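You operate a simulated robot arm through the tools that you are given. There is no shell and no other tool. Be economical: measure what you need, move in short steps, check, and stop when the job is done.

The job below is to be done with a simulated robot arm. You get a single attempt, and the scene is never put back.

## Task
Set the hanging camera to Manual and 70 mm, focus till the screen says Sharp, take a photo.
Fine: the print below it, by the green button; height and slide cranks stay as they are.

Only the result counts: the job must be done as asked and must still hold three seconds after the hand-in. Knocking over, shifting, dropping, spilling or breaking anything else fails it.

## Robot
A 7-joint arm with a two-finger parallel gripper on a trunk, on a base that drives. Base frame: it is fixed to the floor where the robot stands at the start and does not move with it; the origin is under the middle of the robot, x ahead of it, y to its left, z up. Units: mm, rad, N and s.
Its first joint turns from -2.897 to 2.897 rad. Places, roughly: crank box screen [1000, 800, 900]; green remote button [900, 400, 800]; hanging camera focus lever [1100, 0, 1400]; hanging camera mode dial [1100, 0, 1500]; hanging camera zoom lever [1100, 0, 1400]; height crank [800, 800, 800]; slide crank [900, 600, 800]. Payload 3.43 kg.
Tool frame: the origin (TCP) lies between the finger pads and is the grasp point; the fingertips stand 34 mm ahead of it; z points along the fingers, y is the line along which they close. The gripper opens to 128 mm. The fingers are 24 mm wide and 12 mm thick; the gripper's body (48 by 130 mm) begins 96 mm behind the TCP.
Orientation is that of the tool frame in the base frame, as [roll, pitch, yaw] about the fixed x, y, z axes, in that order (R = Rz(yaw) Ry(pitch) Rx(roll)). With the fingers straight down and closing along the base's y, the tool's x points along the base's -x, its y along +y and its z along -z.

## Interface
- The arm moves only by the tool servo_tool. Its argument "rows" is one flat list of numbers, 7 for each row, row after row: the shift along the tool's x, y, z in units of 40 mm (1.0 is 40 mm), then the turn, a rotation vector about the tool's x, y, z in units of 8 degrees (1.0 is 8 degrees), then the closure, from 0 (fully open) to 1 (shut). In form: [x, y, z, ax, ay, az, claw, x, y, z, ax, ay, az, claw, ...]. A call has 1 to 10 rows; each row shifts and turns the commanded pose from where the row before left it, along the tool's axes as they then stand. A call with a number of a shift or a turn outside -1 to 1 is refused whole. Each row takes 0.2 s and may step no farther than 50 mm and 0.15 rad from the row before; otherwise, or with a gripper value out of range, the whole call is refused. Where a pose cannot be reached the arm comes as near as it can. A force on the tool above 50 N (or 10 N above the force at the start of the call, whichever is more), or a blocked arm, ends the call early, and 0.2 s more pass. Each finger travels about 153 mm/s and halts on what it meets, pressing with about 28 N; the grip force reading is that of the motor and also rises with nothing between the fingers. The clock runs only during rows and for 0.2 s after the last one: add rows that do not move to give the fingers time. The reply holds the time, the measured pose of the TCP, the force on the tool along the base axes, the opening and the grip force, in the units named above and with some noise, with the torque about the TCP (base axes, N m) and any sound that the robot's microphone picked up.
- Cameras (640 x 400 px; columns grow to the right, rows downward): "scene" is now at [204.2, 227.5, 1380.3]; the picture's right is [0.01, -1.00, -0.00], its down [-0.43, -0.00, -0.90] and it looks along [0.90, 0.01, -0.43] (base axes); focal length 272 px, centre (320, 200). "wrist" rides on the gripper at [76, -11, -160] in the tool frame; the picture's right is [0.15, 0.99, 0.00], its down [-0.88, 0.13, -0.46] and it looks along [-0.45, 0.07, 0.89] (tool axes); focal length 234 px, centre (320, 200). There is no depth. A picture from a camera that has moved, and an enlarged one, comes with that camera's place and axes in the base frame and with its lens.
- capture(camera): a new picture of that camera. It takes no simulated time.
- base_move(legs): drives the robot by 1 to 6 legs, each [ahead, turn to the left] in mm and rad, along the robot's own axes; the way and the turn of a leg run together, so that a leg with both is an arc; at most 1500 mm and 3.142 rad a leg. The arm and the cameras ride along, it lands a little off, and it stops where it bumps. It gives what a move gives.
- aim_head(pan, tilt): turns the head with the scene camera to pan (to the left, within 2.094 rad either way) and tilt (down, from -0.506 to 1.204), counted from straight ahead of the robot. It gives what a move gives.
- close_up(camera, box): a new picture of the part [left, top, right, bottom] of that camera's present view, enlarged. It takes no simulated time.
- job_done(): hands the job in; it is judged then, once.

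Work in short steps. Places have to be worked out from the pictures, the camera data and where the tool is seen: move nearer, look again, correct. Check each grasp and each placing, and mend what went wrong. You have 120 turns and 78 pictures in all, those below and enlarged ones among them. Open the gripper and draw the arm clear of the work before you hand the job in, unless the task says otherwise; then end with one line.

The tools are called by a JSON object that holds its "name" and its "arguments". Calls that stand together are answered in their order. servo_tool: Moves the arm, as the interface text tells. Its arguments: {"type":"object","properties":{"rows":{"type":"array","items":{"type":"number"}}},"required":["rows"]} The other tools are called the same way: base_move (legs) drives the base; aim_head (pan, tilt) turns the head that bears the scene camera; capture (camera) takes a picture; close_up (camera, box) takes an enlarged picture of a part of a camera's view; job_done () hands the job in.

At the start:

```text
time_s: 0.0
eef_pos: [543.5, 200.2, 999.0]
tool_rot: [-3.141, -0.001, 3.141]
ft_force: [0.6, 0.5, -0.4]
torque: [-0.02, -0.04, 0.03]
gripper_width: 128.1
grip_force: 0.0
robot x, y, heading: [-0.9, -6.7, -0.002]
head pan, tilt: [0.009, 0.426]
```

scene: 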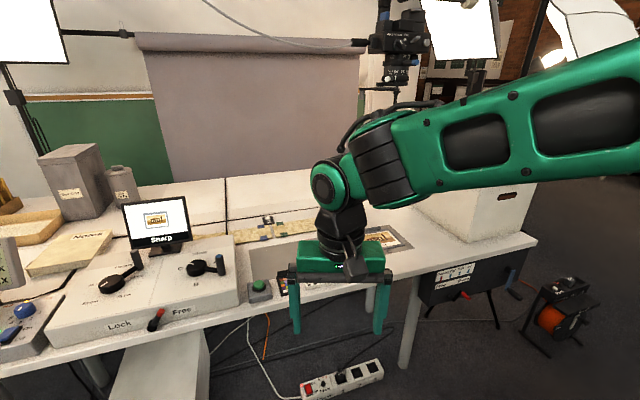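
wrist: 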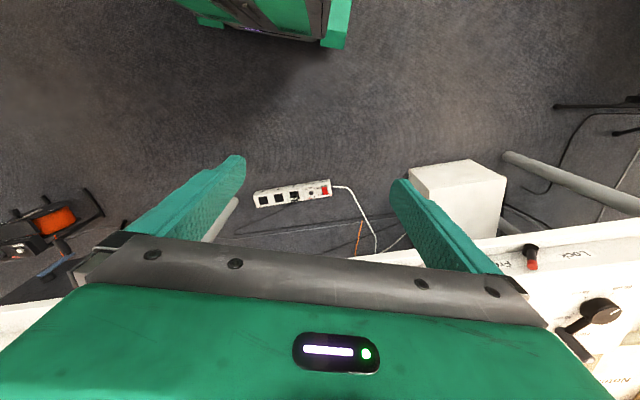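

The camera hangs near the top of the scene view and the screen currently reads "Sharp". I'll zoom in on both and tilt the head up.

{"name": "aim_head", "arguments": {"pan": -0.2, "tilt": 0.05}}

{"name": "close_up", "arguments": {"camera": "scene", "box": [220, 100, 420, 225]}}

{"name": "capture", "arguments": {"camera": "scene"}}

```text
time_s: 0.8
eef_pos: [530.9, 200.6, 1006.2]
tool_rot: [-3.141, 0.012, 3.141]
ft_force: [-0.3, -0.1, -0.7]
torque: [0.04, -0.01, 0.0]
gripper_width: 128.0
grip_force: 0.1
robot x, y, heading: [2.5, -8.5, -0.001]
head pan, tilt: [-0.201, 0.051]
```

```text
3.20 times, centred on (320, 162) of scene
camera zoom: at [201.8, 208.6, 1415.2], right [-0.2, -0.98, 0.0], down [-0.06, 0.01, -1.0], along [0.98, -0.2, -0.06], focal length 871 px, centre (320, 320)
```

zoom: 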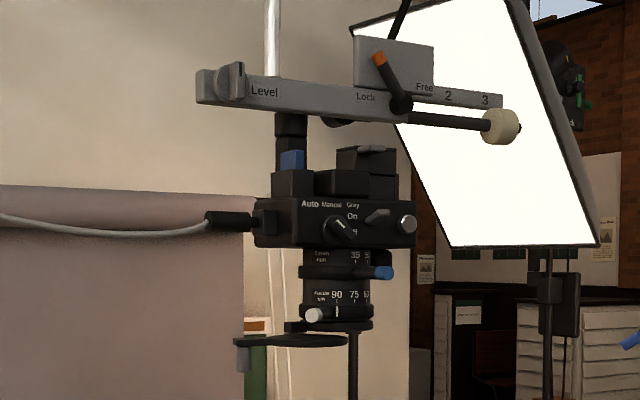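

```text
74 pictures are left
camera scene: at [201.8, 208.6, 1415.2], right [-0.2, -0.98, 0.0], down [-0.06, 0.01, -1.0], along [0.98, -0.2, -0.06], focal length 272 px, centre (320, 200)
```

scene: 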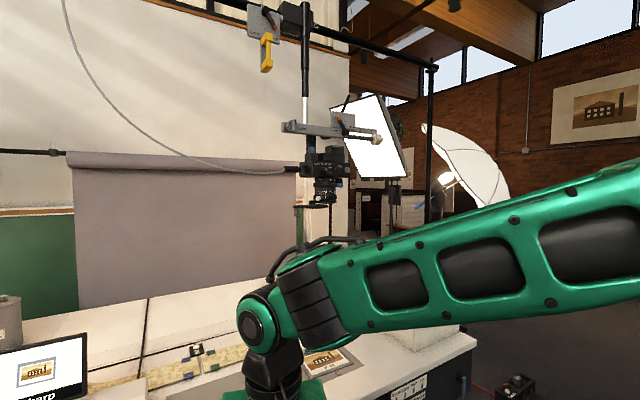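

I see the camera with dial, zoom ring (blue-tipped lever) and focus ring (white-tipped lever). I'll zoom in to read its labels, and the screen.

{"name": "close_up", "arguments": {"camera": "scene", "box": [290, 150, 370, 200]}}

{"name": "close_up", "arguments": {"camera": "scene", "box": [0, 310, 144, 400]}}

```text
8.00 times, centred on (330, 175) of scene
camera zoom: at [201.8, 208.6, 1415.2], right [-0.2, -0.98, 0.0], down [-0.06, 0.01, -1.0], along [0.98, -0.2, -0.06], focal length 2176 px, centre (240, 400)
```

zoom: 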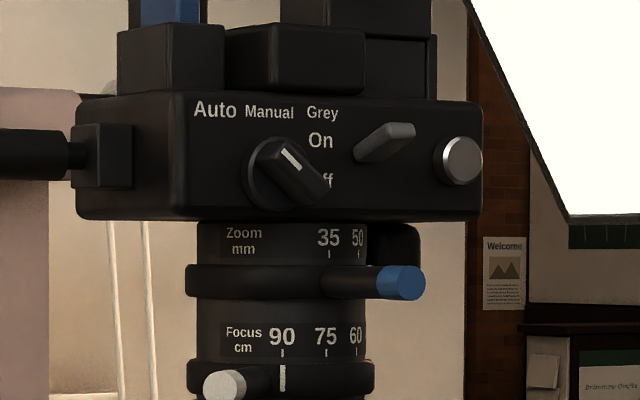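

```text
4.44 times, centred on (72, 355) of scene
camera zoom: at [201.8, 208.6, 1415.2], right [-0.2, -0.98, 0.0], down [-0.06, 0.01, -1.0], along [0.98, -0.2, -0.06], focal length 1209 px, centre (1422, -489)
```

zoom: 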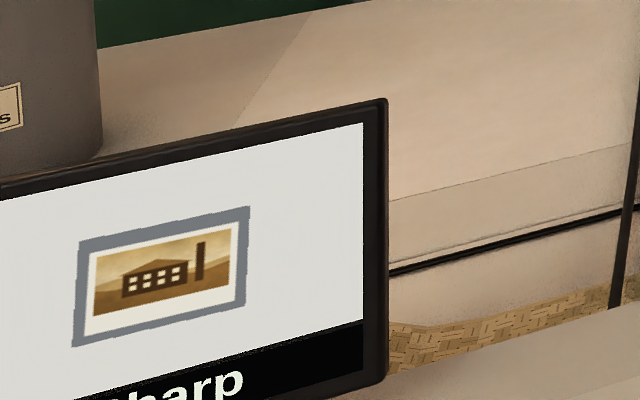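

The dial points at Auto; the zoom ring needs another viewpoint. I'll raise the hand and turn it to point forward so that the wrist camera can look too.

{"name": "servo_tool", "arguments": {"rows": [0, 0, -1, 0, -1, 0, 0, -0.139, 0, -0.99, 0, -1, 0, 0, -0.276, 0, -0.961, 0, -1, 0, 0, -0.407, 0, -0.914, 0, -1, 0, 0, -0.53, 0, -0.848, 0, -1, 0, 0, -0.643, 0, -0.766, 0, -1, 0, 0, -0.743, 0, -0.669, 0, -1, 0, 0, -0.829, 0, -0.559, 0, -1, 0, 0, -0.899, 0, -0.438, 0, -1, 0, 0, -0.951, 0, -0.309, 0, -1, 0, 0]}}

{"name": "capture", "arguments": {"camera": "wrist"}}

{"name": "capture", "arguments": {"camera": "scene"}}

```text
time_s: 3.2
eef_pos: [562.3, 123.9, 1407.1]
tool_rot: [2.859, 1.345, 2.72]
ft_force: [-0.1, 0.6, -1.1]
torque: [0.0, 0.02, -0.09]
gripper_width: 128.0
grip_force: 0.0
robot x, y, heading: [3.3, -11.5, 0.002]
head pan, tilt: [-0.201, 0.051]
stopped in row 10: the arm was blocked; the commanded pose is now the measured one
```

```text
71 pictures are left
camera wrist: at [391.2, 140.4, 1366.3], right [0.11, 0.99, -0.08], down [-0.24, 0.11, 0.96], along [0.96, -0.09, 0.25], focal length 234 px, centre (320, 200)
```

wrist: 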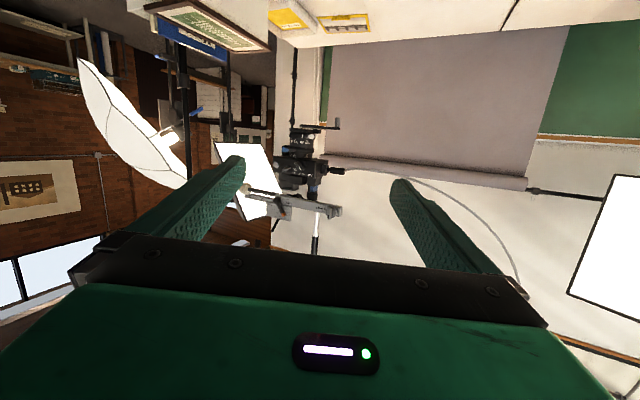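

```text
70 pictures are left
camera scene: at [195.5, 202.6, 1430.7], right [-0.28, -0.96, 0.0], down [0.1, -0.04, -0.99], along [0.95, -0.28, 0.11], focal length 272 px, centre (320, 200)
```

scene: 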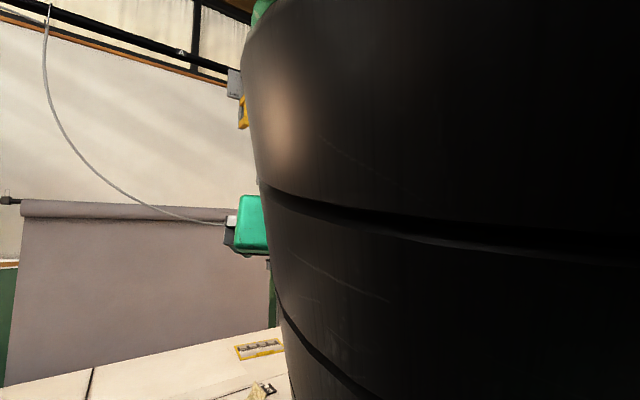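

The arm came against its own head, so I'll draw the hand forward away from it.

{"name": "servo_tool", "arguments": {"rows": [0, -0.3, 1, 0, 0, 0, 0, 0, -0.3, 1, 0, 0, 0, 0, 0, -0.3, 1, 0, 0, 0, 0, 0, 0, 1, 0, 0, 0, 0]}}

{"name": "capture", "arguments": {"camera": "scene"}}

{"name": "capture", "arguments": {"camera": "wrist"}}

```text
time_s: 4.2
eef_pos: [701.3, 85.0, 1384.3]
tool_rot: [2.823, 1.373, 2.714]
ft_force: [-0.4, 0.7, 0.6]
torque: [-0.01, 0.04, 0.0]
gripper_width: 128.0
grip_force: 0.0
robot x, y, heading: [0.3, -5.5, -0.003]
head pan, tilt: [-0.201, 0.051]
```

```text
69 pictures are left
camera scene: at [201.1, 208.5, 1415.3], right [-0.2, -0.98, 0.0], down [-0.06, 0.01, -1.0], along [0.98, -0.2, -0.06], focal length 272 px, centre (320, 200)
```

scene: 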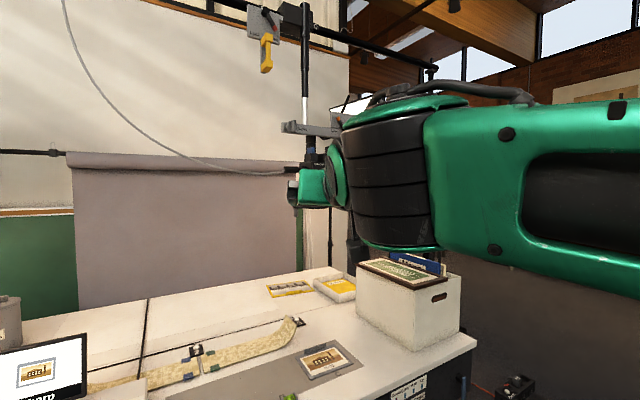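

```text
68 pictures are left
camera wrist: at [530.6, 96.6, 1338.3], right [0.09, 0.99, -0.08], down [-0.27, 0.1, 0.96], along [0.96, -0.06, 0.28], focal length 234 px, centre (320, 200)
```

wrist: 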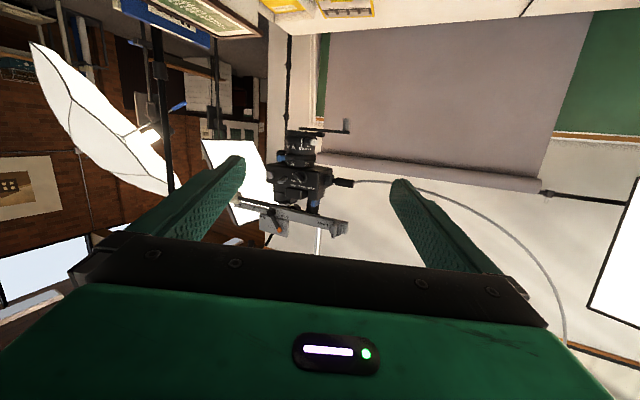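

The wrist view shows the camera clearly (upside down). I'll enlarge it to triangulate and read.

{"name": "close_up", "arguments": {"camera": "wrist", "box": [256, 120, 368, 190]}}

```text
5.71 times, centred on (312, 155) of wrist
camera zoom: at [530.6, 96.6, 1338.3], right [0.09, 0.99, -0.08], down [-0.27, 0.1, 0.96], along [0.96, -0.06, 0.28], focal length 1338 px, centre (366, 457)
```

zoom: 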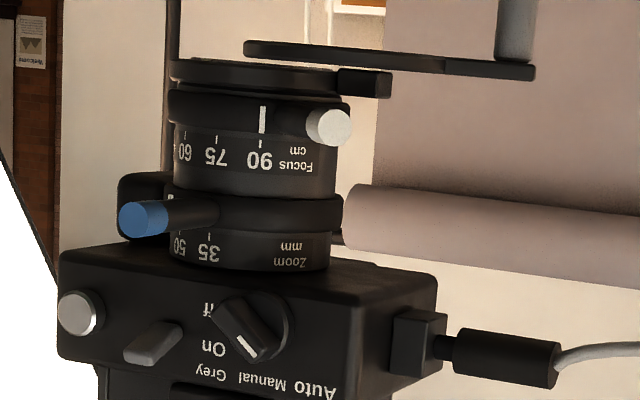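

Triangulation puts the dial tip near (1115, 2, 1458), the blue zoom lever tip near (1111, -47, 1410) and the white focus lever tip near (1135, 28, 1365). The zoom index is on the right side of the ring, so I'll swing the hand to the right and look left.

{"name": "servo_tool", "arguments": {"rows": [0, -0.826, 0.509, -0.625, 0, 0, 0, 0, -0.868, 0.435, -0.625, 0, 0, 0, 0, -0.902, 0.358, -0.625, 0, 0, 0, 0, -0.93, 0.278, -0.625, 0, 0, 0, 0, -0.951, 0.196, -0.625, 0, 0, 0, 0, -0.964, 0.112, -0.625, 0, 0, 0, 0, -0.97, 0.028, -0.625, 0, 0, 0, 0, -0.969, -0.057, -0.625, 0, 0, 0, 0, -0.96, -0.142, -0.625, 0, 0, 0]}}

{"name": "capture", "arguments": {"camera": "wrist"}}

```text
time_s: 6.5
eef_pos: [852.3, -100.1, 1338.2]
tool_rot: [2.072, 1.38, 2.951]
ft_force: [1.3, 0.4, -0.8]
torque: [0.05, -0.1, 0.13]
gripper_width: 128.0
grip_force: 0.1
robot x, y, heading: [-0.4, -6.0, -0.002]
head pan, tilt: [-0.201, 0.051]
stopped in row 9: the arm was blocked; the commanded pose is now the measured one
```

```text
66 pictures are left
camera wrist: at [747.3, -226.5, 1275.8], right [-0.77, 0.63, 0.02], down [-0.22, -0.3, 0.93], along [0.59, 0.71, 0.37], focal length 234 px, centre (320, 200)
```

wrist: 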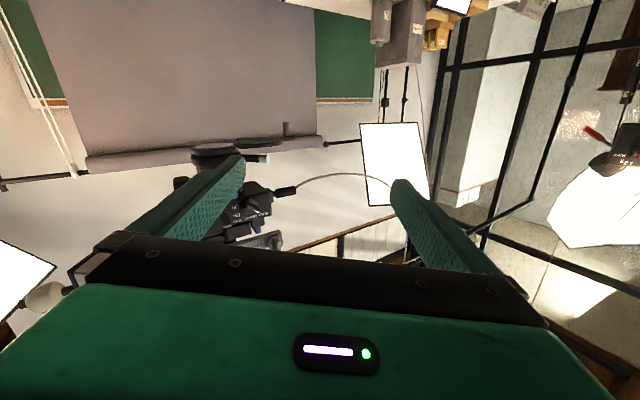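

The arm hit a limit with the camera behind a finger in the view; I'll turn back a bit and move right.

{"name": "servo_tool", "arguments": {"rows": [0, -0.6, -0.7, 0.8, 0, 0, 0, 0, -0.65, -0.6, 0.8, 0, 0, 0, 0, -0.7, -0.5, 0.8, 0, 0, 0]}}

{"name": "capture", "arguments": {"camera": "wrist"}}

```text
time_s: 7.2
eef_pos: [853.1, -205.3, 1334.4]
tool_rot: [2.396, 1.382, 2.949]
ft_force: [-0.1, -0.2, 0.4]
torque: [0.03, -0.02, 0.07]
gripper_width: 127.9
grip_force: 0.0
robot x, y, heading: [3.1, -6.5, 0.003]
head pan, tilt: [-0.201, 0.051]
```

```text
65 pictures are left
camera wrist: at [711.1, -295.3, 1279.8], right [-0.53, 0.85, -0.02], down [-0.29, -0.16, 0.94], along [0.8, 0.51, 0.33], focal length 234 px, centre (320, 200)
```

wrist: 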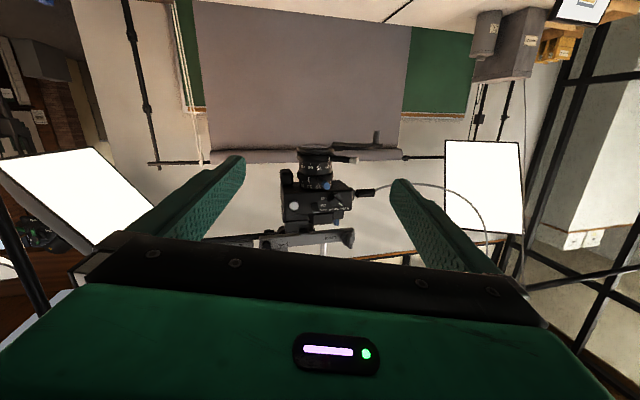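

The camera is now visible from its right-front, so I'll enlarge it.

{"name": "close_up", "arguments": {"camera": "wrist", "box": [268, 140, 380, 210]}}

```text
5.71 times, centred on (324, 175) of wrist
camera zoom: at [711.1, -295.3, 1279.8], right [-0.53, 0.85, -0.02], down [-0.29, -0.16, 0.94], along [0.8, 0.51, 0.33], focal length 1338 px, centre (297, 343)
```

zoom: 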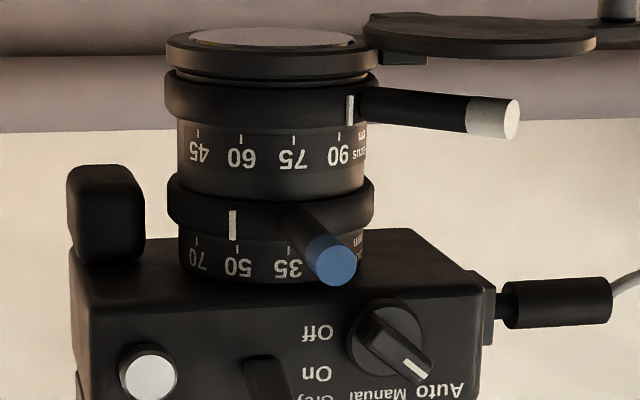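

Now I can read it: zoom index at 50, scale 35/50/70 (70 further to the robot's right, about 28° more). Focus index near 90, dial at Auto. I'll level the hand in front of the dial and look closely before grasping.

{"name": "servo_tool", "arguments": {"rows": [-0.44, 0.566, 0.731, 0.66, -0.204, -0.104, 0, -0.44, 0.627, 0.679, 0.66, -0.204, -0.104, 0, -0.44, 0.695, 0.609, 0.66, -0.204, -0.104, 0, -0.44, 0.745, 0.547, 0.66, -0.204, -0.104, 0, -0.44, 0.798, 0.466, 0.66, -0.204, -0.104, 0, -0.44, 0.836, 0.394, 0.66, -0.204, -0.104, 0]}}

{"name": "capture", "arguments": {"camera": "wrist"}}

```text
time_s: 8.7
eef_pos: [941.8, -0.8, 1437.1]
tool_rot: [0.427, 1.57, 0.425]
ft_force: [0.4, -2.1, 0.0]
torque: [0.01, 0.01, 0.11]
gripper_width: 127.8
grip_force: 0.1
robot x, y, heading: [-0.3, -6.8, 0.002]
head pan, tilt: [-0.201, 0.051]
```

```text
63 pictures are left
camera wrist: at [782.2, -10.4, 1360.7], right [0.0, 0.99, -0.15], down [-0.46, 0.13, 0.88], along [0.89, 0.06, 0.45], focal length 234 px, centre (320, 200)
```

wrist: 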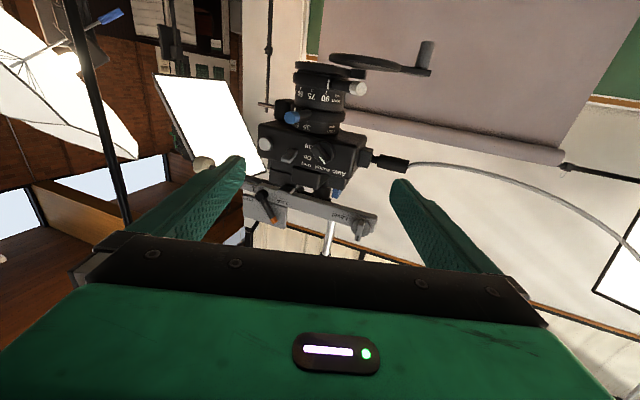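

The hand is level now. I'll enlarge the dial region.

{"name": "close_up", "arguments": {"camera": "wrist", "box": [240, 90, 400, 190]}}

```text
4.00 times, centred on (320, 140) of wrist
camera zoom: at [782.2, -10.4, 1360.7], right [0.0, 0.99, -0.15], down [-0.46, 0.13, 0.88], along [0.89, 0.06, 0.45], focal length 937 px, centre (320, 440)
```

zoom: 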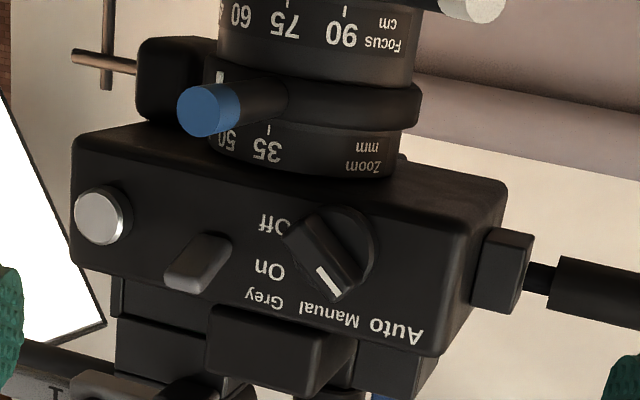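

The bar of the dial is centred near (1105, 2, 1453), tilted ~45° to the left (Auto), with the power lever ~32 mm to its right. I'll set the gripper to a narrow opening, roll it -45° to match, and come to 30 mm short.

{"name": "servo_tool", "arguments": {"rows": [-0.135, 0.025, 0.8, 0, 0, 0, 0.78, -0.135, 0.025, 0.8, 0, 0, 0, 0.78, -0.135, 0.025, 0.8, 0, 0, 0, 0.78, 0, 0, 0, 0, 0, -0.94, 0.78, 0, 0, 0, 0, 0, -0.94, 0.78, 0, 0, 0, 0, 0, -0.94, 0.78, 0, 0, 0, 0, 0, -0.94, 0.78, 0, 0, 0, 0, 0, -0.94, 0.78, 0, 0, 0, 0, 0, -0.94, 0.78]}}

{"name": "capture", "arguments": {"camera": "wrist"}}

```text
time_s: 10.7
eef_pos: [1036.6, 1.3, 1453.5]
tool_rot: [-1.57, 0.781, -1.573]
ft_force: [0.4, -0.3, 0.0]
torque: [0.01, 0.02, 0.0]
gripper_width: 28.4
grip_force: 0.0
robot x, y, heading: [3.7, -9.2, -0.003]
head pan, tilt: [-0.201, 0.051]
```

```text
61 pictures are left
camera wrist: at [877.7, -58.8, 1407.7], right [0.0, 0.59, -0.81], down [-0.45, 0.72, 0.53], along [0.89, 0.36, 0.27], focal length 234 px, centre (320, 200)
```

wrist: 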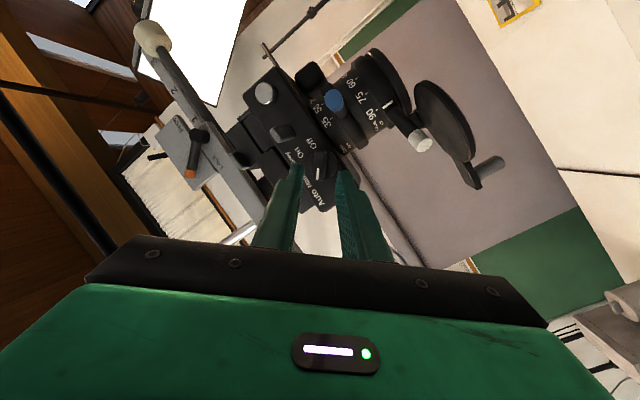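

The gripper straddles the bar direction. I'll zoom in to check alignment.

{"name": "close_up", "arguments": {"camera": "wrist", "box": [240, 110, 400, 210]}}

```text
4.00 times, centred on (320, 160) of wrist
camera zoom: at [877.7, -58.8, 1407.7], right [0.0, 0.59, -0.81], down [-0.45, 0.72, 0.53], along [0.89, 0.36, 0.27], focal length 937 px, centre (320, 360)
```

zoom: 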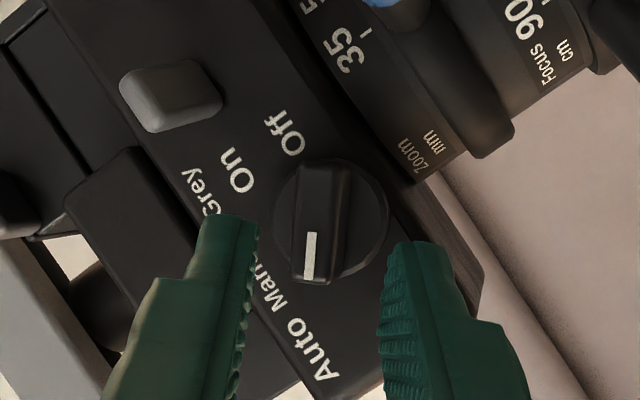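

Alignment looks right. I'll advance ~46 mm and close on the bar.

{"name": "servo_tool", "arguments": {"rows": [0, 0, 0.4, 0, 0, 0, 0.78, 0, 0, 0.4, 0, 0, 0, 0.78, 0, 0, 0.35, 0, 0, 0, 0.78, 0, 0, 0, 0, 0, 0, 0.78]}}

{"name": "close_up", "arguments": {"camera": "wrist", "box": [240, 110, 400, 210]}}

```text
time_s: 11.5
eef_pos: [1060.7, -0.9, 1471.8]
tool_rot: [-1.548, 0.784, -1.556]
ft_force: [0.6, 0.5, 0.2]
torque: [0.01, 0.02, 0.04]
gripper_width: 28.1
grip_force: 0.1
robot x, y, heading: [2.0, -10.2, 0.0]
head pan, tilt: [-0.201, 0.051]
stopped in row 4: the force on the tool passed its limit at 55 N (the readings are from after the stop); the commanded pose is now the measured one
```

```text
4.00 times, centred on (320, 160) of wrist
camera zoom: at [901.8, -60.0, 1423.2], right [0.02, 0.59, -0.8], down [-0.46, 0.72, 0.52], along [0.89, 0.36, 0.29], focal length 937 px, centre (320, 360)
```

zoom: 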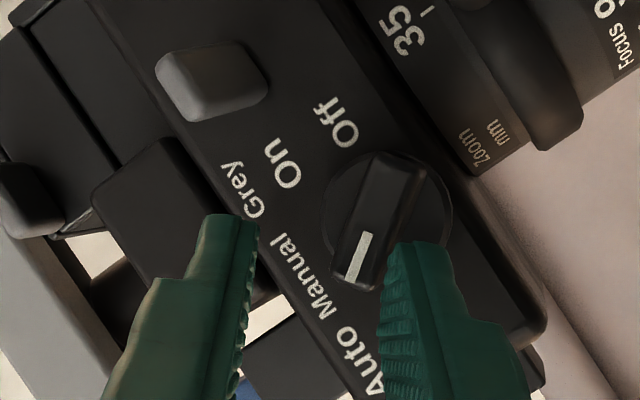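

The arm came only 24 mm forward and drifted up: probably the end of its reach (x≈1060). I'll back off and drive the base ahead by 150 mm.

{"name": "servo_tool", "arguments": {"rows": [0, 0, -0.9, 0, 0, 0, 0.78, 0, 0, -0.9, 0, 0, 0, 0.78, 0, 0, -0.9, 0, 0, 0, 0.78, 0, 0, -0.9, 0, 0, 0, 0.78, 0, 0, -0.9, 0, 0, 0, 0.78]}}

{"name": "close_up", "arguments": {"camera": "wrist", "box": [160, 60, 480, 260]}}

```text
time_s: 12.7
eef_pos: [882.2, 0.9, 1465.7]
tool_rot: [-1.556, 0.783, -1.565]
ft_force: [0.2, -0.1, -0.4]
torque: [0.03, -0.08, 0.01]
gripper_width: 28.2
grip_force: 0.1
robot x, y, heading: [-0.4, -10.0, 0.001]
head pan, tilt: [-0.201, 0.051]
```

```text
2.00 times, centred on (320, 160) of wrist
camera zoom: at [724.3, -59.5, 1417.7], right [0.01, 0.59, -0.8], down [-0.46, 0.72, 0.52], along [0.89, 0.36, 0.28], focal length 468 px, centre (320, 280)
```

zoom: 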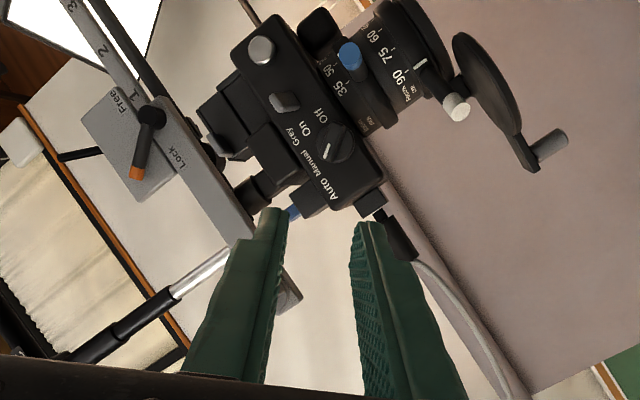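

Nothing on the camera has changed. Driving ahead 130 mm.

{"name": "base_move", "arguments": {"legs": [[130, 0]]}}

{"name": "close_up", "arguments": {"camera": "wrist", "box": [200, 85, 440, 235]}}

```text
time_s: 14.0
eef_pos: [1011.2, -0.2, 1467.4]
tool_rot: [-1.554, 0.783, -1.561]
ft_force: [-1.1, 0.0, 0.0]
torque: [-0.03, 0.02, -0.05]
gripper_width: 28.4
grip_force: 0.1
robot x, y, heading: [130.4, -9.3, -0.0]
head pan, tilt: [-0.201, 0.051]
```

```text
2.67 times, centred on (320, 160) of wrist
camera zoom: at [852.5, -59.3, 1418.6], right [0.01, 0.59, -0.8], down [-0.46, 0.72, 0.52], along [0.89, 0.36, 0.28], focal length 624 px, centre (320, 307)
```

zoom: 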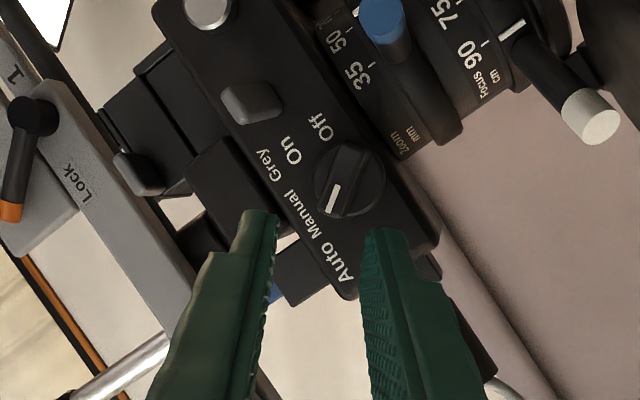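

Lower by ~14 mm onto the dial axis and advance 45 mm, then check.

{"name": "servo_tool", "arguments": {"rows": [0.215, 0.29, 0, 0, 0, 0, 0.78, 0, 0, 0.56, 0, 0, 0, 0.78, 0, 0, 0.56, 0, 0, 0, 0.78, 0, 0, 0, 0, 0, 0, 0.78]}}

{"name": "close_up", "arguments": {"camera": "wrist", "box": [240, 110, 400, 210]}}

```text
time_s: 15.0
eef_pos: [1037.1, 2.7, 1464.7]
tool_rot: [-1.534, 0.783, -1.548]
ft_force: [-0.9, 0.5, -0.2]
torque: [-0.03, 0.03, 0.0]
gripper_width: 28.3
grip_force: 0.0
robot x, y, heading: [130.6, -2.9, 0.002]
head pan, tilt: [-0.201, 0.051]
```

```text
4.00 times, centred on (320, 160) of wrist
camera zoom: at [879.4, -57.8, 1414.9], right [0.02, 0.59, -0.8], down [-0.47, 0.72, 0.52], along [0.88, 0.36, 0.29], focal length 937 px, centre (320, 360)
```

zoom: 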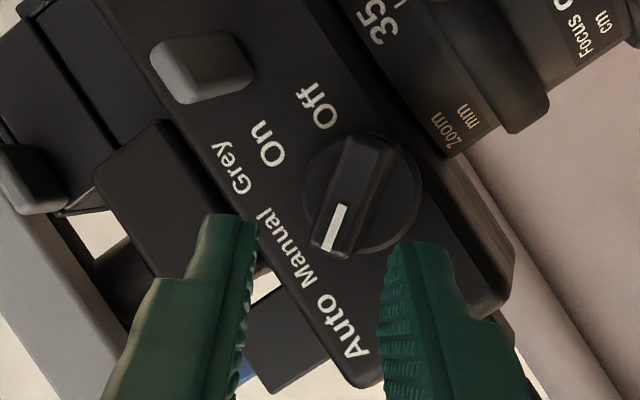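

Again it falls short with no tool force, so something else limits it. Let me look from the head camera.

{"name": "capture", "arguments": {"camera": "scene"}}

```text
55 pictures are left
camera scene: at [330.0, 208.6, 1415.2], right [-0.2, -0.98, 0.0], down [-0.06, 0.01, -1.0], along [0.98, -0.2, -0.06], focal length 272 px, centre (320, 200)
```

scene: 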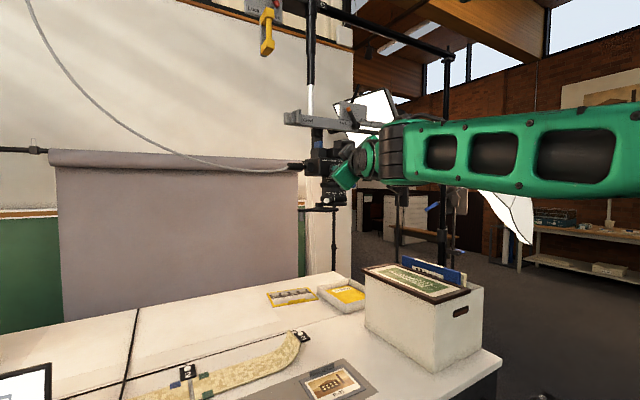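

No obstacle is visible near the arm, so a joint limit with this roll is likely. I'll pull back a little, undo part of the roll and see whether the pose tracks.

{"name": "servo_tool", "arguments": {"rows": [0, 0, -0.7, 0, 0, 0, 0.78, 0, 0, -0.7, 0, 0, 1, 0.78, 0, 0, 0, 0, 0, 1, 0.78, 0, 0, 0, 0, 0, 0, 0.78]}}

{"name": "servo_tool", "arguments": {"rows": [0, 0, 0.7, 0, 0, 0, 0.78, 0, 0, 0.35, 0, 0, 0, 0.78, 0, 0, 0, 0, 0, 0, 0.78]}}

```text
time_s: 16.0
eef_pos: [983.2, 2.2, 1463.0]
tool_rot: [-1.517, 1.064, -1.525]
ft_force: [-0.6, -0.2, -0.3]
torque: [0.0, -0.02, 0.01]
gripper_width: 28.2
grip_force: 0.0
robot x, y, heading: [134.0, -7.3, -0.002]
head pan, tilt: [-0.201, 0.051]
```

```text
time_s: 16.8
eef_pos: [1024.4, 2.3, 1464.4]
tool_rot: [-1.517, 1.061, -1.528]
ft_force: [0.1, 0.1, 0.6]
torque: [0.01, -0.01, 0.0]
gripper_width: 28.2
grip_force: 0.1
robot x, y, heading: [129.0, -8.8, -0.0]
head pan, tilt: [-0.201, 0.051]
```

Relative moves track well now. I'll lower by 11 mm here to check z tracking.

{"name": "servo_tool", "arguments": {"rows": [0.24, 0.133, 0, 0, 0, 0, 0.78, 0, 0, 0, 0, 0, 0, 0.78]}}

{"name": "close_up", "arguments": {"camera": "wrist", "box": [240, 110, 400, 210]}}

```text
time_s: 17.4
eef_pos: [1024.4, 2.9, 1452.6]
tool_rot: [-1.517, 1.06, -1.528]
ft_force: [-0.1, -0.1, 0.4]
torque: [0.01, 0.01, -0.03]
gripper_width: 28.0
grip_force: 0.0
robot x, y, heading: [131.1, -8.6, 0.0]
head pan, tilt: [-0.201, 0.051]
```

```text
4.00 times, centred on (320, 160) of wrist
camera zoom: at [866.6, -42.7, 1387.6], right [0.02, 0.79, -0.61], down [-0.47, 0.54, 0.69], along [0.88, 0.28, 0.38], focal length 937 px, centre (320, 360)
```

zoom: 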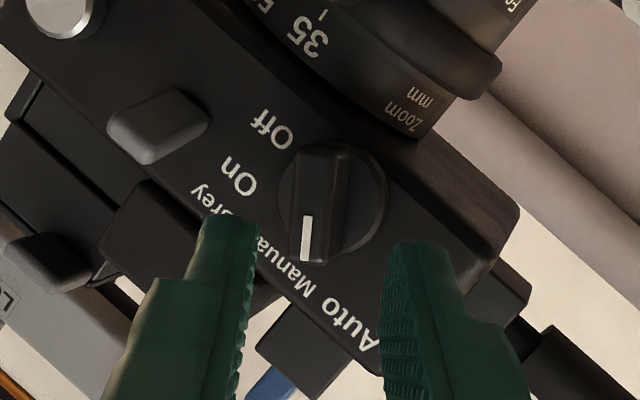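

z tracks, and the bar is well centred and aligned. Advance 36 mm and check.

{"name": "servo_tool", "arguments": {"rows": [0, 0, 0.3, 0, 0, 0, 0.78, 0, 0, 0.3, 0, 0, 0, 0.78, 0, 0, 0.3, 0, 0, 0, 0.78, 0, 0, 0, 0, 0, 0, 0.78]}}

{"name": "close_up", "arguments": {"camera": "wrist", "box": [240, 110, 400, 210]}}

```text
time_s: 18.4
eef_pos: [1059.7, 3.3, 1453.2]
tool_rot: [-1.519, 1.062, -1.529]
ft_force: [-0.1, 0.5, 0.0]
torque: [0.01, 0.01, -0.06]
gripper_width: 28.1
grip_force: 0.1
robot x, y, heading: [130.9, -7.2, 0.002]
head pan, tilt: [-0.201, 0.051]
```

```text
4.00 times, centred on (320, 160) of wrist
camera zoom: at [902.9, -42.5, 1388.0], right [0.02, 0.79, -0.61], down [-0.47, 0.54, 0.69], along [0.88, 0.27, 0.38], focal length 937 px, centre (320, 360)
```

zoom: 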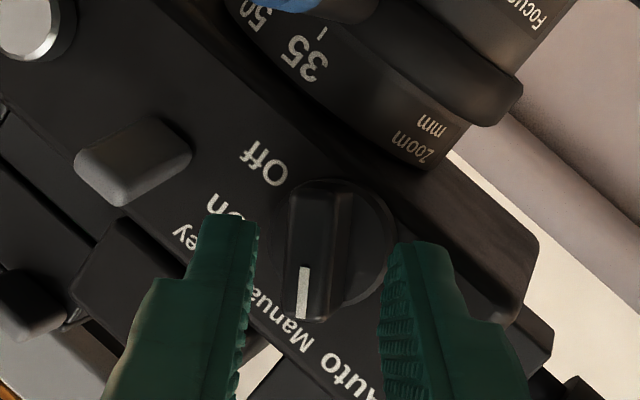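

Centred. Advance ~20 mm more and look.

{"name": "servo_tool", "arguments": {"rows": [0, 0, 0.25, 0, 0, 0, 0.78, 0, 0, 0.25, 0, 0, 0, 0.78, 0, 0, 0, 0, 0, 0, 0.78]}}

{"name": "close_up", "arguments": {"camera": "wrist", "box": [240, 110, 400, 210]}}

```text
time_s: 19.2
eef_pos: [1076.4, 3.0, 1456.1]
tool_rot: [-1.516, 1.061, -1.526]
ft_force: [-38.4, -4.1, -8.9]
torque: [0.0, 0.31, 0.52]
gripper_width: 28.8
grip_force: 1.3
robot x, y, heading: [129.8, -10.3, 0.001]
head pan, tilt: [-0.201, 0.051]
```

```text
4.00 times, centred on (320, 160) of wrist
camera zoom: at [919.8, -42.5, 1390.9], right [0.02, 0.79, -0.61], down [-0.47, 0.54, 0.69], along [0.88, 0.27, 0.39], focal length 937 px, centre (320, 360)
```

zoom: 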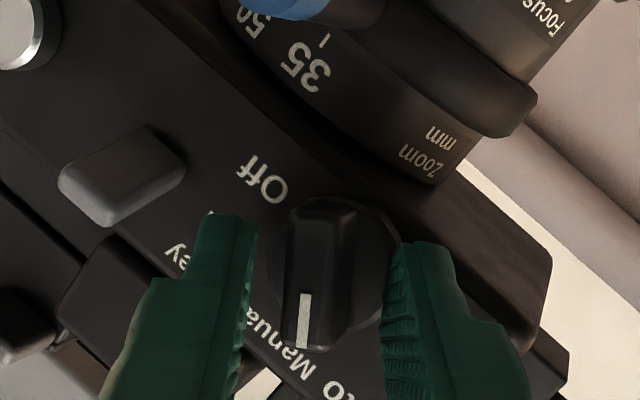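

Fingertips touched the face (38 N). Back off 5 mm and close on the bar.

{"name": "servo_tool", "arguments": {"rows": [0, 0, -0.18, 0, 0, 0, 0.78, 0, 0, 0, 0, 0, 0, 0.78]}}

{"name": "servo_tool", "arguments": {"rows": [0, 0, 0, 0, 0, 0, 0.9, 0, 0, 0, 0, 0, 0, 1, 0, 0, 0, 0, 0, 0, 1]}}

{"name": "close_up", "arguments": {"camera": "wrist", "box": [240, 110, 400, 210]}}

```text
time_s: 19.8
eef_pos: [1073.0, 3.6, 1455.1]
tool_rot: [-1.518, 1.06, -1.526]
ft_force: [0.3, 0.2, 0.4]
torque: [-0.01, 0.04, 0.0]
gripper_width: 27.9
grip_force: 0.1
robot x, y, heading: [131.4, -8.5, -0.005]
head pan, tilt: [-0.201, 0.051]
```

```text
time_s: 20.6
eef_pos: [1073.8, 2.2, 1453.7]
tool_rot: [-1.517, 1.062, -1.529]
ft_force: [-1.8, -5.0, 0.5]
torque: [-0.22, 0.6, -0.05]
gripper_width: 14.3
grip_force: 44.8
robot x, y, heading: [132.3, -8.9, -0.001]
head pan, tilt: [-0.201, 0.051]
```

```text
4.00 times, centred on (320, 160) of wrist
camera zoom: at [915.2, -43.1, 1389.2], right [0.02, 0.79, -0.61], down [-0.47, 0.54, 0.69], along [0.88, 0.27, 0.38], focal length 937 px, centre (320, 360)
```

zoom: 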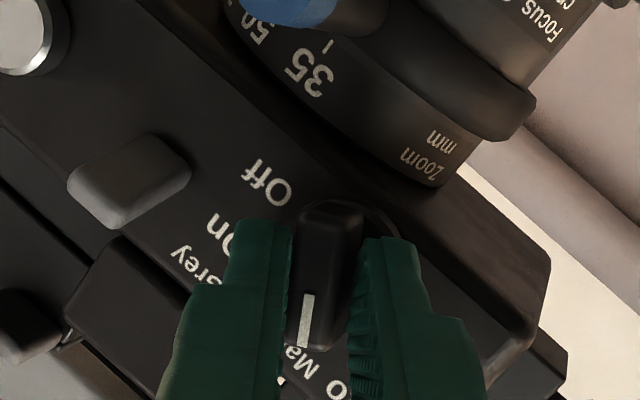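

The bar is gripped (14 mm). I'll turn it ~34° clockwise to bring it to Manual.

{"name": "servo_tool", "arguments": {"rows": [0, 0, 0, 0, 0, 0.7, 1, 0, 0, 0, 0, 0, 0.7, 1, 0, 0, 0, 0, 0, 0.7, 1, 0, 0, 0, 0, 0, 0.7, 1, 0, 0, 0, 0, 0, 0.7, 1, 0, 0, 0, 0, 0, 0.7, 1, 0, 0, 0, 0, 0, 0, 1]}}

{"name": "close_up", "arguments": {"camera": "wrist", "box": [240, 110, 400, 210]}}

```text
time_s: 22.2
eef_pos: [1072.5, 3.3, 1454.0]
tool_rot: [1.256, 1.486, 1.255]
ft_force: [-17.0, -5.0, -6.7]
torque: [-0.14, 0.59, 0.2]
gripper_width: 14.0
grip_force: 44.9
robot x, y, heading: [131.2, -4.0, 0.002]
head pan, tilt: [-0.201, 0.051]
```

```text
4.00 times, centred on (320, 160) of wrist
camera zoom: at [915.1, -1.5, 1373.5], right [0.01, 1.0, -0.07], down [-0.48, 0.06, 0.88], along [0.88, 0.03, 0.48], focal length 937 px, centre (320, 360)
```

zoom: 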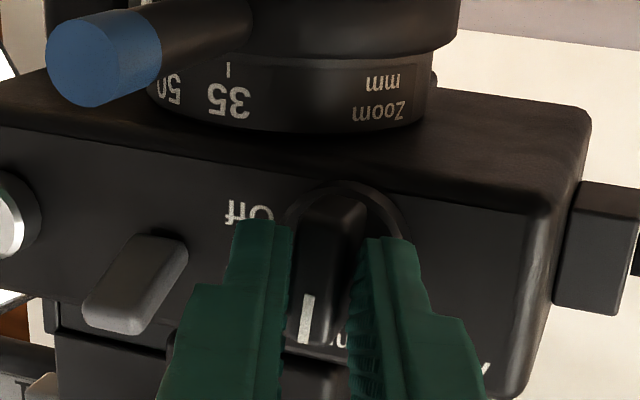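

The dial bar is upright now. I'll open slightly, retreat and check.

{"name": "servo_tool", "arguments": {"rows": [0, 0, 0, 0, 0, 0, 0.8, 0, 0, 0, 0, 0, 0, 0.8, 0, 0, -0.8, 0, 0, 0, 0.8, 0, 0, -0.8, 0, 0, 0, 0.8, 0, 0, -0.8, 0, 0, 0, 0.8, 0, 0, 0, 0, 0, 0, 0.8]}}

{"name": "close_up", "arguments": {"camera": "wrist", "box": [240, 70, 400, 170]}}

{"name": "aim_head", "arguments": {"pan": 0.65, "tilt": 0.5}}

{"name": "capture", "arguments": {"camera": "scene"}}

```text
time_s: 23.6
eef_pos: [976.5, 2.7, 1452.1]
tool_rot: [1.252, 1.488, 1.252]
ft_force: [-0.6, 0.2, 0.0]
torque: [0.01, 0.0, 0.02]
gripper_width: 25.2
grip_force: 0.0
robot x, y, heading: [130.0, -7.3, -0.002]
head pan, tilt: [-0.201, 0.051]
```

```text
4.00 times, centred on (320, 120) of wrist
camera zoom: at [820.0, -0.7, 1370.7], right [0.0, 1.0, -0.07], down [-0.48, 0.06, 0.88], along [0.88, 0.03, 0.48], focal length 937 px, centre (320, 520)
```

zoom: 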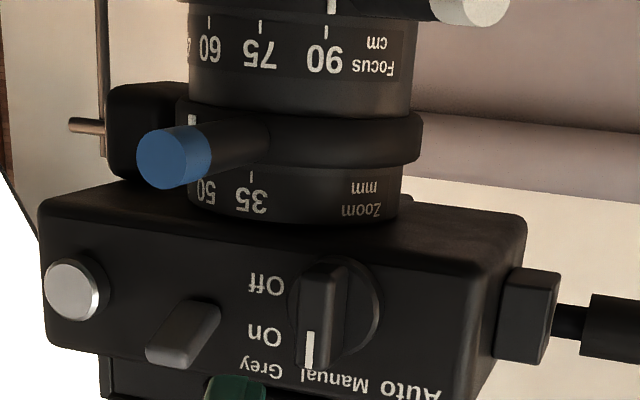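

```text
time_s: 24.8
eef_pos: [977.9, 3.7, 1451.7]
tool_rot: [1.253, 1.489, 1.251]
ft_force: [1.0, -0.9, -0.4]
torque: [0.01, 0.02, 0.03]
gripper_width: 25.8
grip_force: 0.1
robot x, y, heading: [133.8, -2.6, 0.001]
head pan, tilt: [0.649, 0.499]
```

```text
48 pictures are left
camera scene: at [312.6, 281.7, 1374.0], right [0.6, -0.8, -0.01], down [-0.39, -0.29, -0.87], along [0.69, 0.53, -0.49], focal length 272 px, centre (320, 200)
```

scene: 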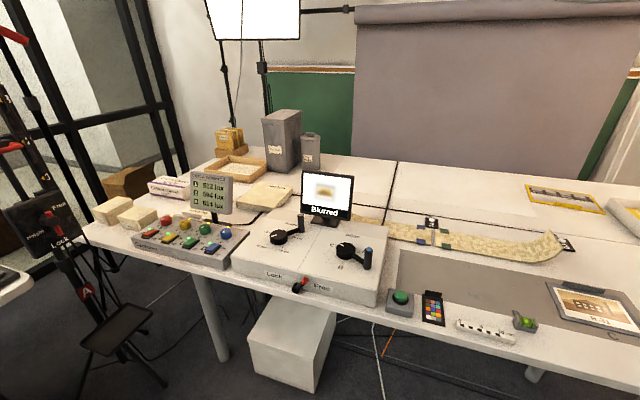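

Dial is on Manual and the screen says Blurred. Next the zoom lever: close the fingers, drop to z≈1408 left of the lever, and advance.

{"name": "servo_tool", "arguments": {"rows": [0, 0, 0, 0, 0, -0.59, 1, 0.55, 0.05, 0, 0, 0, 0, 1, 0.55, 0.05, 0, 0, 0, 0, 1, 0, 0, 0.8, 0, 0, 0, 1, 0, 0, 0.8, 0, 0, 0, 1, 0, 0, 0, 0, 0, 0, 1]}}

{"name": "close_up", "arguments": {"camera": "wrist", "box": [200, 60, 440, 210]}}

```text
time_s: 26.2
eef_pos: [1042.7, 6.7, 1408.8]
tool_rot: [-0.163, 1.545, -0.169]
ft_force: [-1.1, -0.3, -1.5]
torque: [-0.01, 0.04, -0.01]
gripper_width: 0.0
grip_force: 28.3
robot x, y, heading: [129.8, -7.8, 0.001]
head pan, tilt: [0.649, 0.499]
```

```text
2.67 times, centred on (320, 135) of wrist
camera zoom: at [885.0, -3.5, 1329.2], right [0.01, 0.99, -0.15], down [-0.48, 0.14, 0.87], along [0.88, 0.07, 0.47], focal length 624 px, centre (320, 373)
```

zoom: 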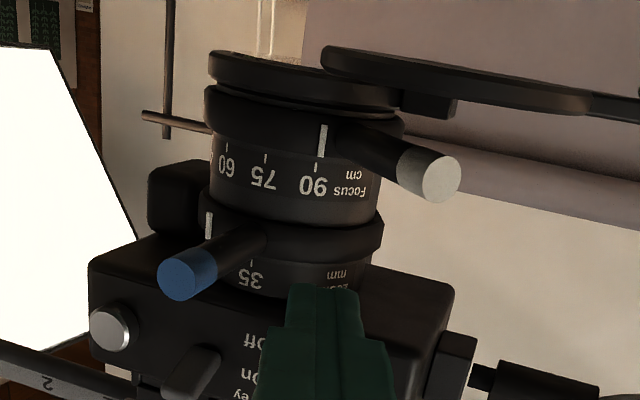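

Measured lever tip agrees (1088, -42, 1409). I'll advance 42 mm beside the lever, then start pushing right.

{"name": "servo_tool", "arguments": {"rows": [0, 0, 0.55, 0, 0, 0, 1, 0, 0, 0.5, 0, 0, 0, 1, 0, -0.3, 0, 0, 0, 0, 1, 0, -0.3, 0, 0, 0, 0, 1, 0, 0, 0, 0, 0, 0, 1]}}

{"name": "close_up", "arguments": {"camera": "wrist", "box": [200, 60, 440, 210]}}

```text
time_s: 27.4
eef_pos: [1083.5, -17.8, 1411.1]
tool_rot: [-0.175, 1.544, -0.175]
ft_force: [-0.8, -0.1, -0.2]
torque: [-0.01, 0.02, 0.02]
gripper_width: 0.2
grip_force: 27.9
robot x, y, heading: [128.6, -4.4, -0.0]
head pan, tilt: [0.649, 0.499]
```

```text
2.67 times, centred on (320, 135) of wrist
camera zoom: at [926.3, -27.8, 1330.3], right [0.01, 0.99, -0.15], down [-0.48, 0.14, 0.87], along [0.88, 0.07, 0.47], focal length 624 px, centre (320, 373)
```

zoom: 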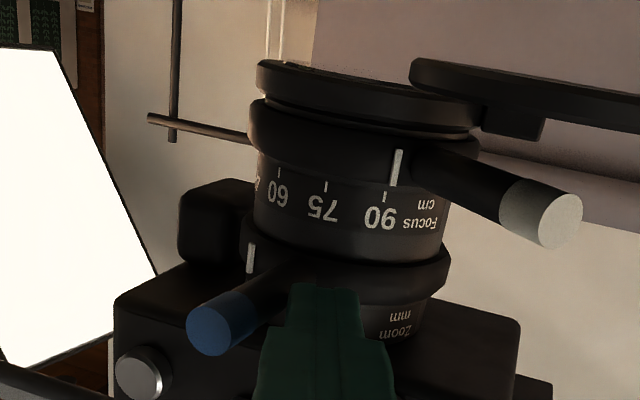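

Almost in contact. Push right 24 mm while advancing 6 mm.

{"name": "servo_tool", "arguments": {"rows": [0, -0.2, 0.05, 0, 0, 0, 1, 0, -0.2, 0.05, 0, 0, 0, 1, 0, -0.2, 0.05, 0, 0, 0, 1, 0, 0, 0, 0, 0, 0, 1]}}

{"name": "close_up", "arguments": {"camera": "wrist", "box": [200, 60, 440, 210]}}

```text
time_s: 28.4
eef_pos: [1089.8, -40.8, 1409.3]
tool_rot: [-0.168, 1.543, -0.174]
ft_force: [0.5, 0.5, -0.9]
torque: [-0.03, 0.0, 0.01]
gripper_width: 0.0
grip_force: 28.0
robot x, y, heading: [127.8, -7.9, -0.002]
head pan, tilt: [0.649, 0.499]
```

```text
2.67 times, centred on (320, 135) of wrist
camera zoom: at [932.5, -51.8, 1330.4], right [0.01, 0.99, -0.15], down [-0.48, 0.14, 0.87], along [0.88, 0.07, 0.47], focal length 624 px, centre (320, 373)
```

zoom: 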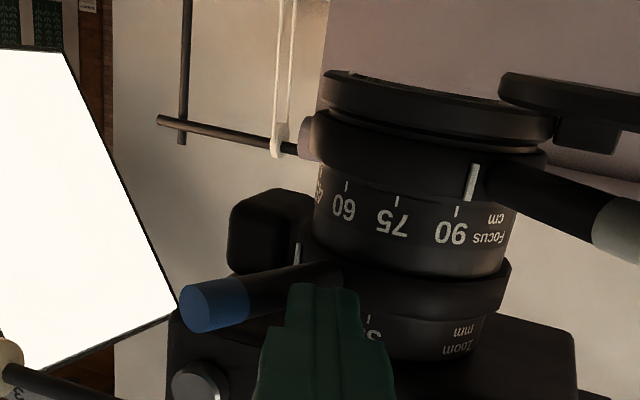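

The lever has moved about 22° of the needed ~28°. Push 5 mm more, then retreat and view from the right.

{"name": "servo_tool", "arguments": {"rows": [0, -0.13, 0, 0, 0, 0, 1, 0, 0, 0, 0, 0, 0, 1, 0, 0.2, -0.3, 0, 0, 0, 1, 0, 0, -0.9, 0, 0, 0, 1, 0, 0, -0.9, 0, 0, 0, 1, 0, -0.5, -0.9, 0, 0, 0, 1, 0, -0.9, 0, -0.7, 0, 0, 1, 0, -0.9, 0, -0.7, 0, 0, 1, 0, -0.9, 0, -0.7, 0, 0, 1, 0, -0.9, 0, -0.7, 0, 0, 1]}}

{"name": "capture", "arguments": {"camera": "wrist"}}

```text
time_s: 30.6
eef_pos: [989.3, -198.5, 1409.4]
tool_rot: [-0.614, 1.545, -0.223]
ft_force: [-0.6, 0.6, 0.9]
torque: [-0.03, 0.09, -0.13]
gripper_width: 0.3
grip_force: 28.1
robot x, y, heading: [130.3, -7.6, 0.0]
head pan, tilt: [0.649, 0.499]
```

```text
44 pictures are left
camera wrist: at [848.6, -269.8, 1329.9], right [-0.37, 0.91, -0.16], down [-0.49, -0.05, 0.87], along [0.79, 0.4, 0.47], focal length 234 px, centre (320, 200)
```

wrist: 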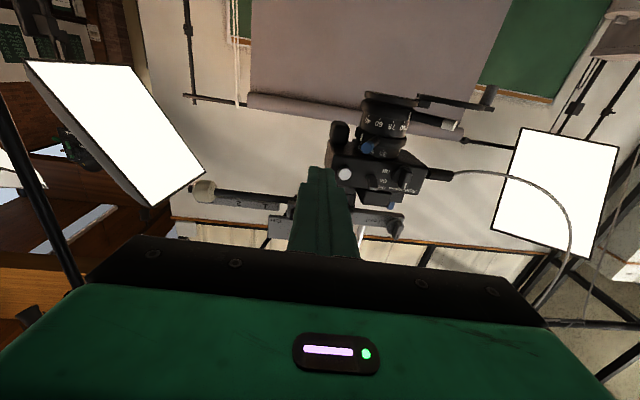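

Good vantage; enlarge the rings.

{"name": "close_up", "arguments": {"camera": "wrist", "box": [320, 85, 480, 185]}}

```text
4.00 times, centred on (400, 135) of wrist
camera zoom: at [848.6, -269.8, 1329.9], right [-0.37, 0.91, -0.16], down [-0.49, -0.05, 0.87], along [0.79, 0.4, 0.47], focal length 937 px, centre (0, 460)
```

zoom: 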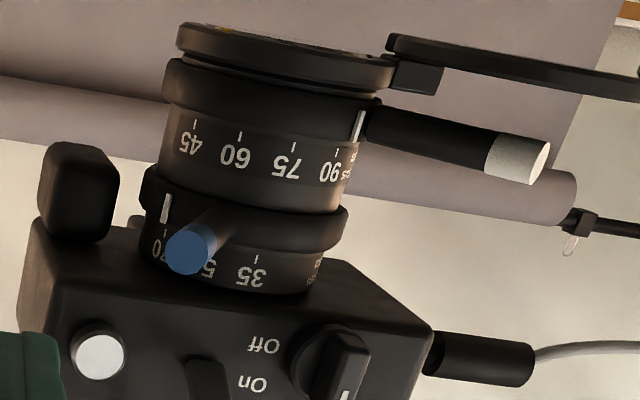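

The index appears at or near 70; zoom further to judge.

{"name": "close_up", "arguments": {"camera": "wrist", "box": [348, 125, 396, 155]}}

{"name": "close_up", "arguments": {"camera": "scene", "box": [290, 160, 370, 210]}}

```text
13.33 times, centred on (372, 140) of wrist
camera zoom: at [848.6, -269.8, 1329.9], right [-0.37, 0.91, -0.16], down [-0.49, -0.05, 0.87], along [0.79, 0.4, 0.47], focal length 3122 px, centre (-373, 1000)
```

zoom: 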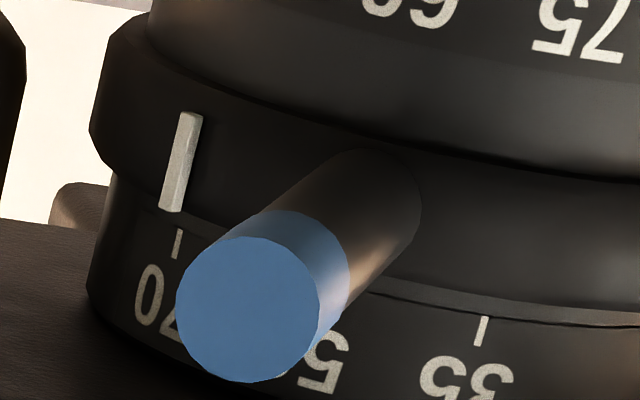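

```text
8.00 times, centred on (330, 185) of scene
camera zoom: at [311.8, 282.3, 1373.9], right [0.61, -0.8, -0.01], down [-0.39, -0.29, -0.87], along [0.69, 0.53, -0.49], focal length 2176 px, centre (240, 320)
```

zoom: 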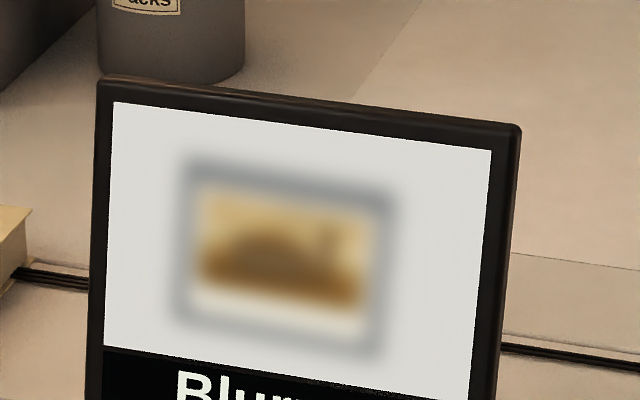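

The index is within ~2° of 70. To judge precisely I'll swing further round to the right side.

{"name": "servo_tool", "arguments": {"rows": [0, -0.41, 0.055, -0.95, 0, 0, 1, 0, -0.414, 0, -0.95, 0, 0, 1, 0, -0.411, -0.053, -0.95, 0, 0, 1, 0, -0.4, -0.11, -0.95, 0, 0, 1, 0, -0.383, -0.157, -0.95, 0, 0, 1]}}

{"name": "capture", "arguments": {"camera": "wrist"}}

```text
time_s: 31.8
eef_pos: [1035.2, -259.8, 1412.9]
tool_rot: [-1.797, 1.532, -0.794]
ft_force: [-4.3, 2.7, 7.2]
torque: [-0.64, 0.39, -0.56]
gripper_width: 0.2
grip_force: 28.6
out of reach, approached as far as the arm can: row 5
robot x, y, heading: [128.9, -8.6, 0.006]
head pan, tilt: [0.649, 0.499]
```

```text
40 pictures are left
camera wrist: at [961.7, -401.9, 1339.5], right [-0.83, 0.53, -0.18], down [-0.38, -0.29, 0.88], along [0.41, 0.8, 0.44], focal length 234 px, centre (320, 200)
```

wrist: 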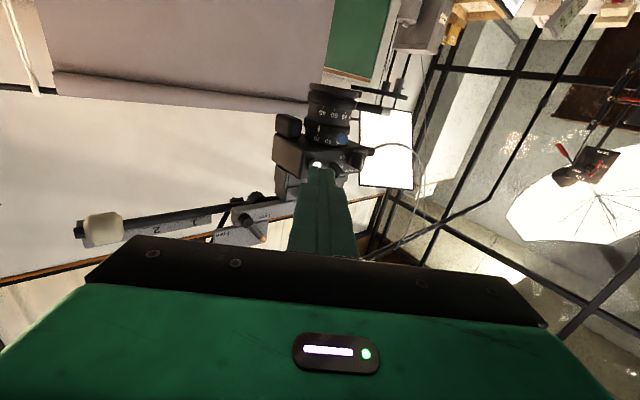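

Side view obtained; enlarge on the zoom ring.

{"name": "close_up", "arguments": {"camera": "wrist", "box": [292, 110, 364, 155]}}

```text
8.89 times, centred on (328, 132) of wrist
camera zoom: at [961.7, -401.9, 1339.5], right [-0.83, 0.53, -0.18], down [-0.38, -0.29, 0.88], along [0.41, 0.8, 0.44], focal length 2082 px, centre (249, 800)
```

zoom: 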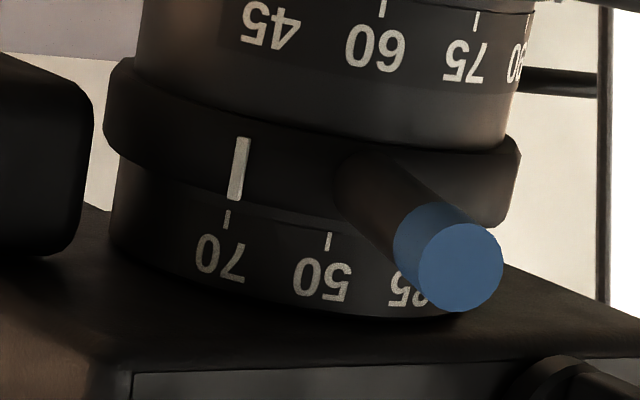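

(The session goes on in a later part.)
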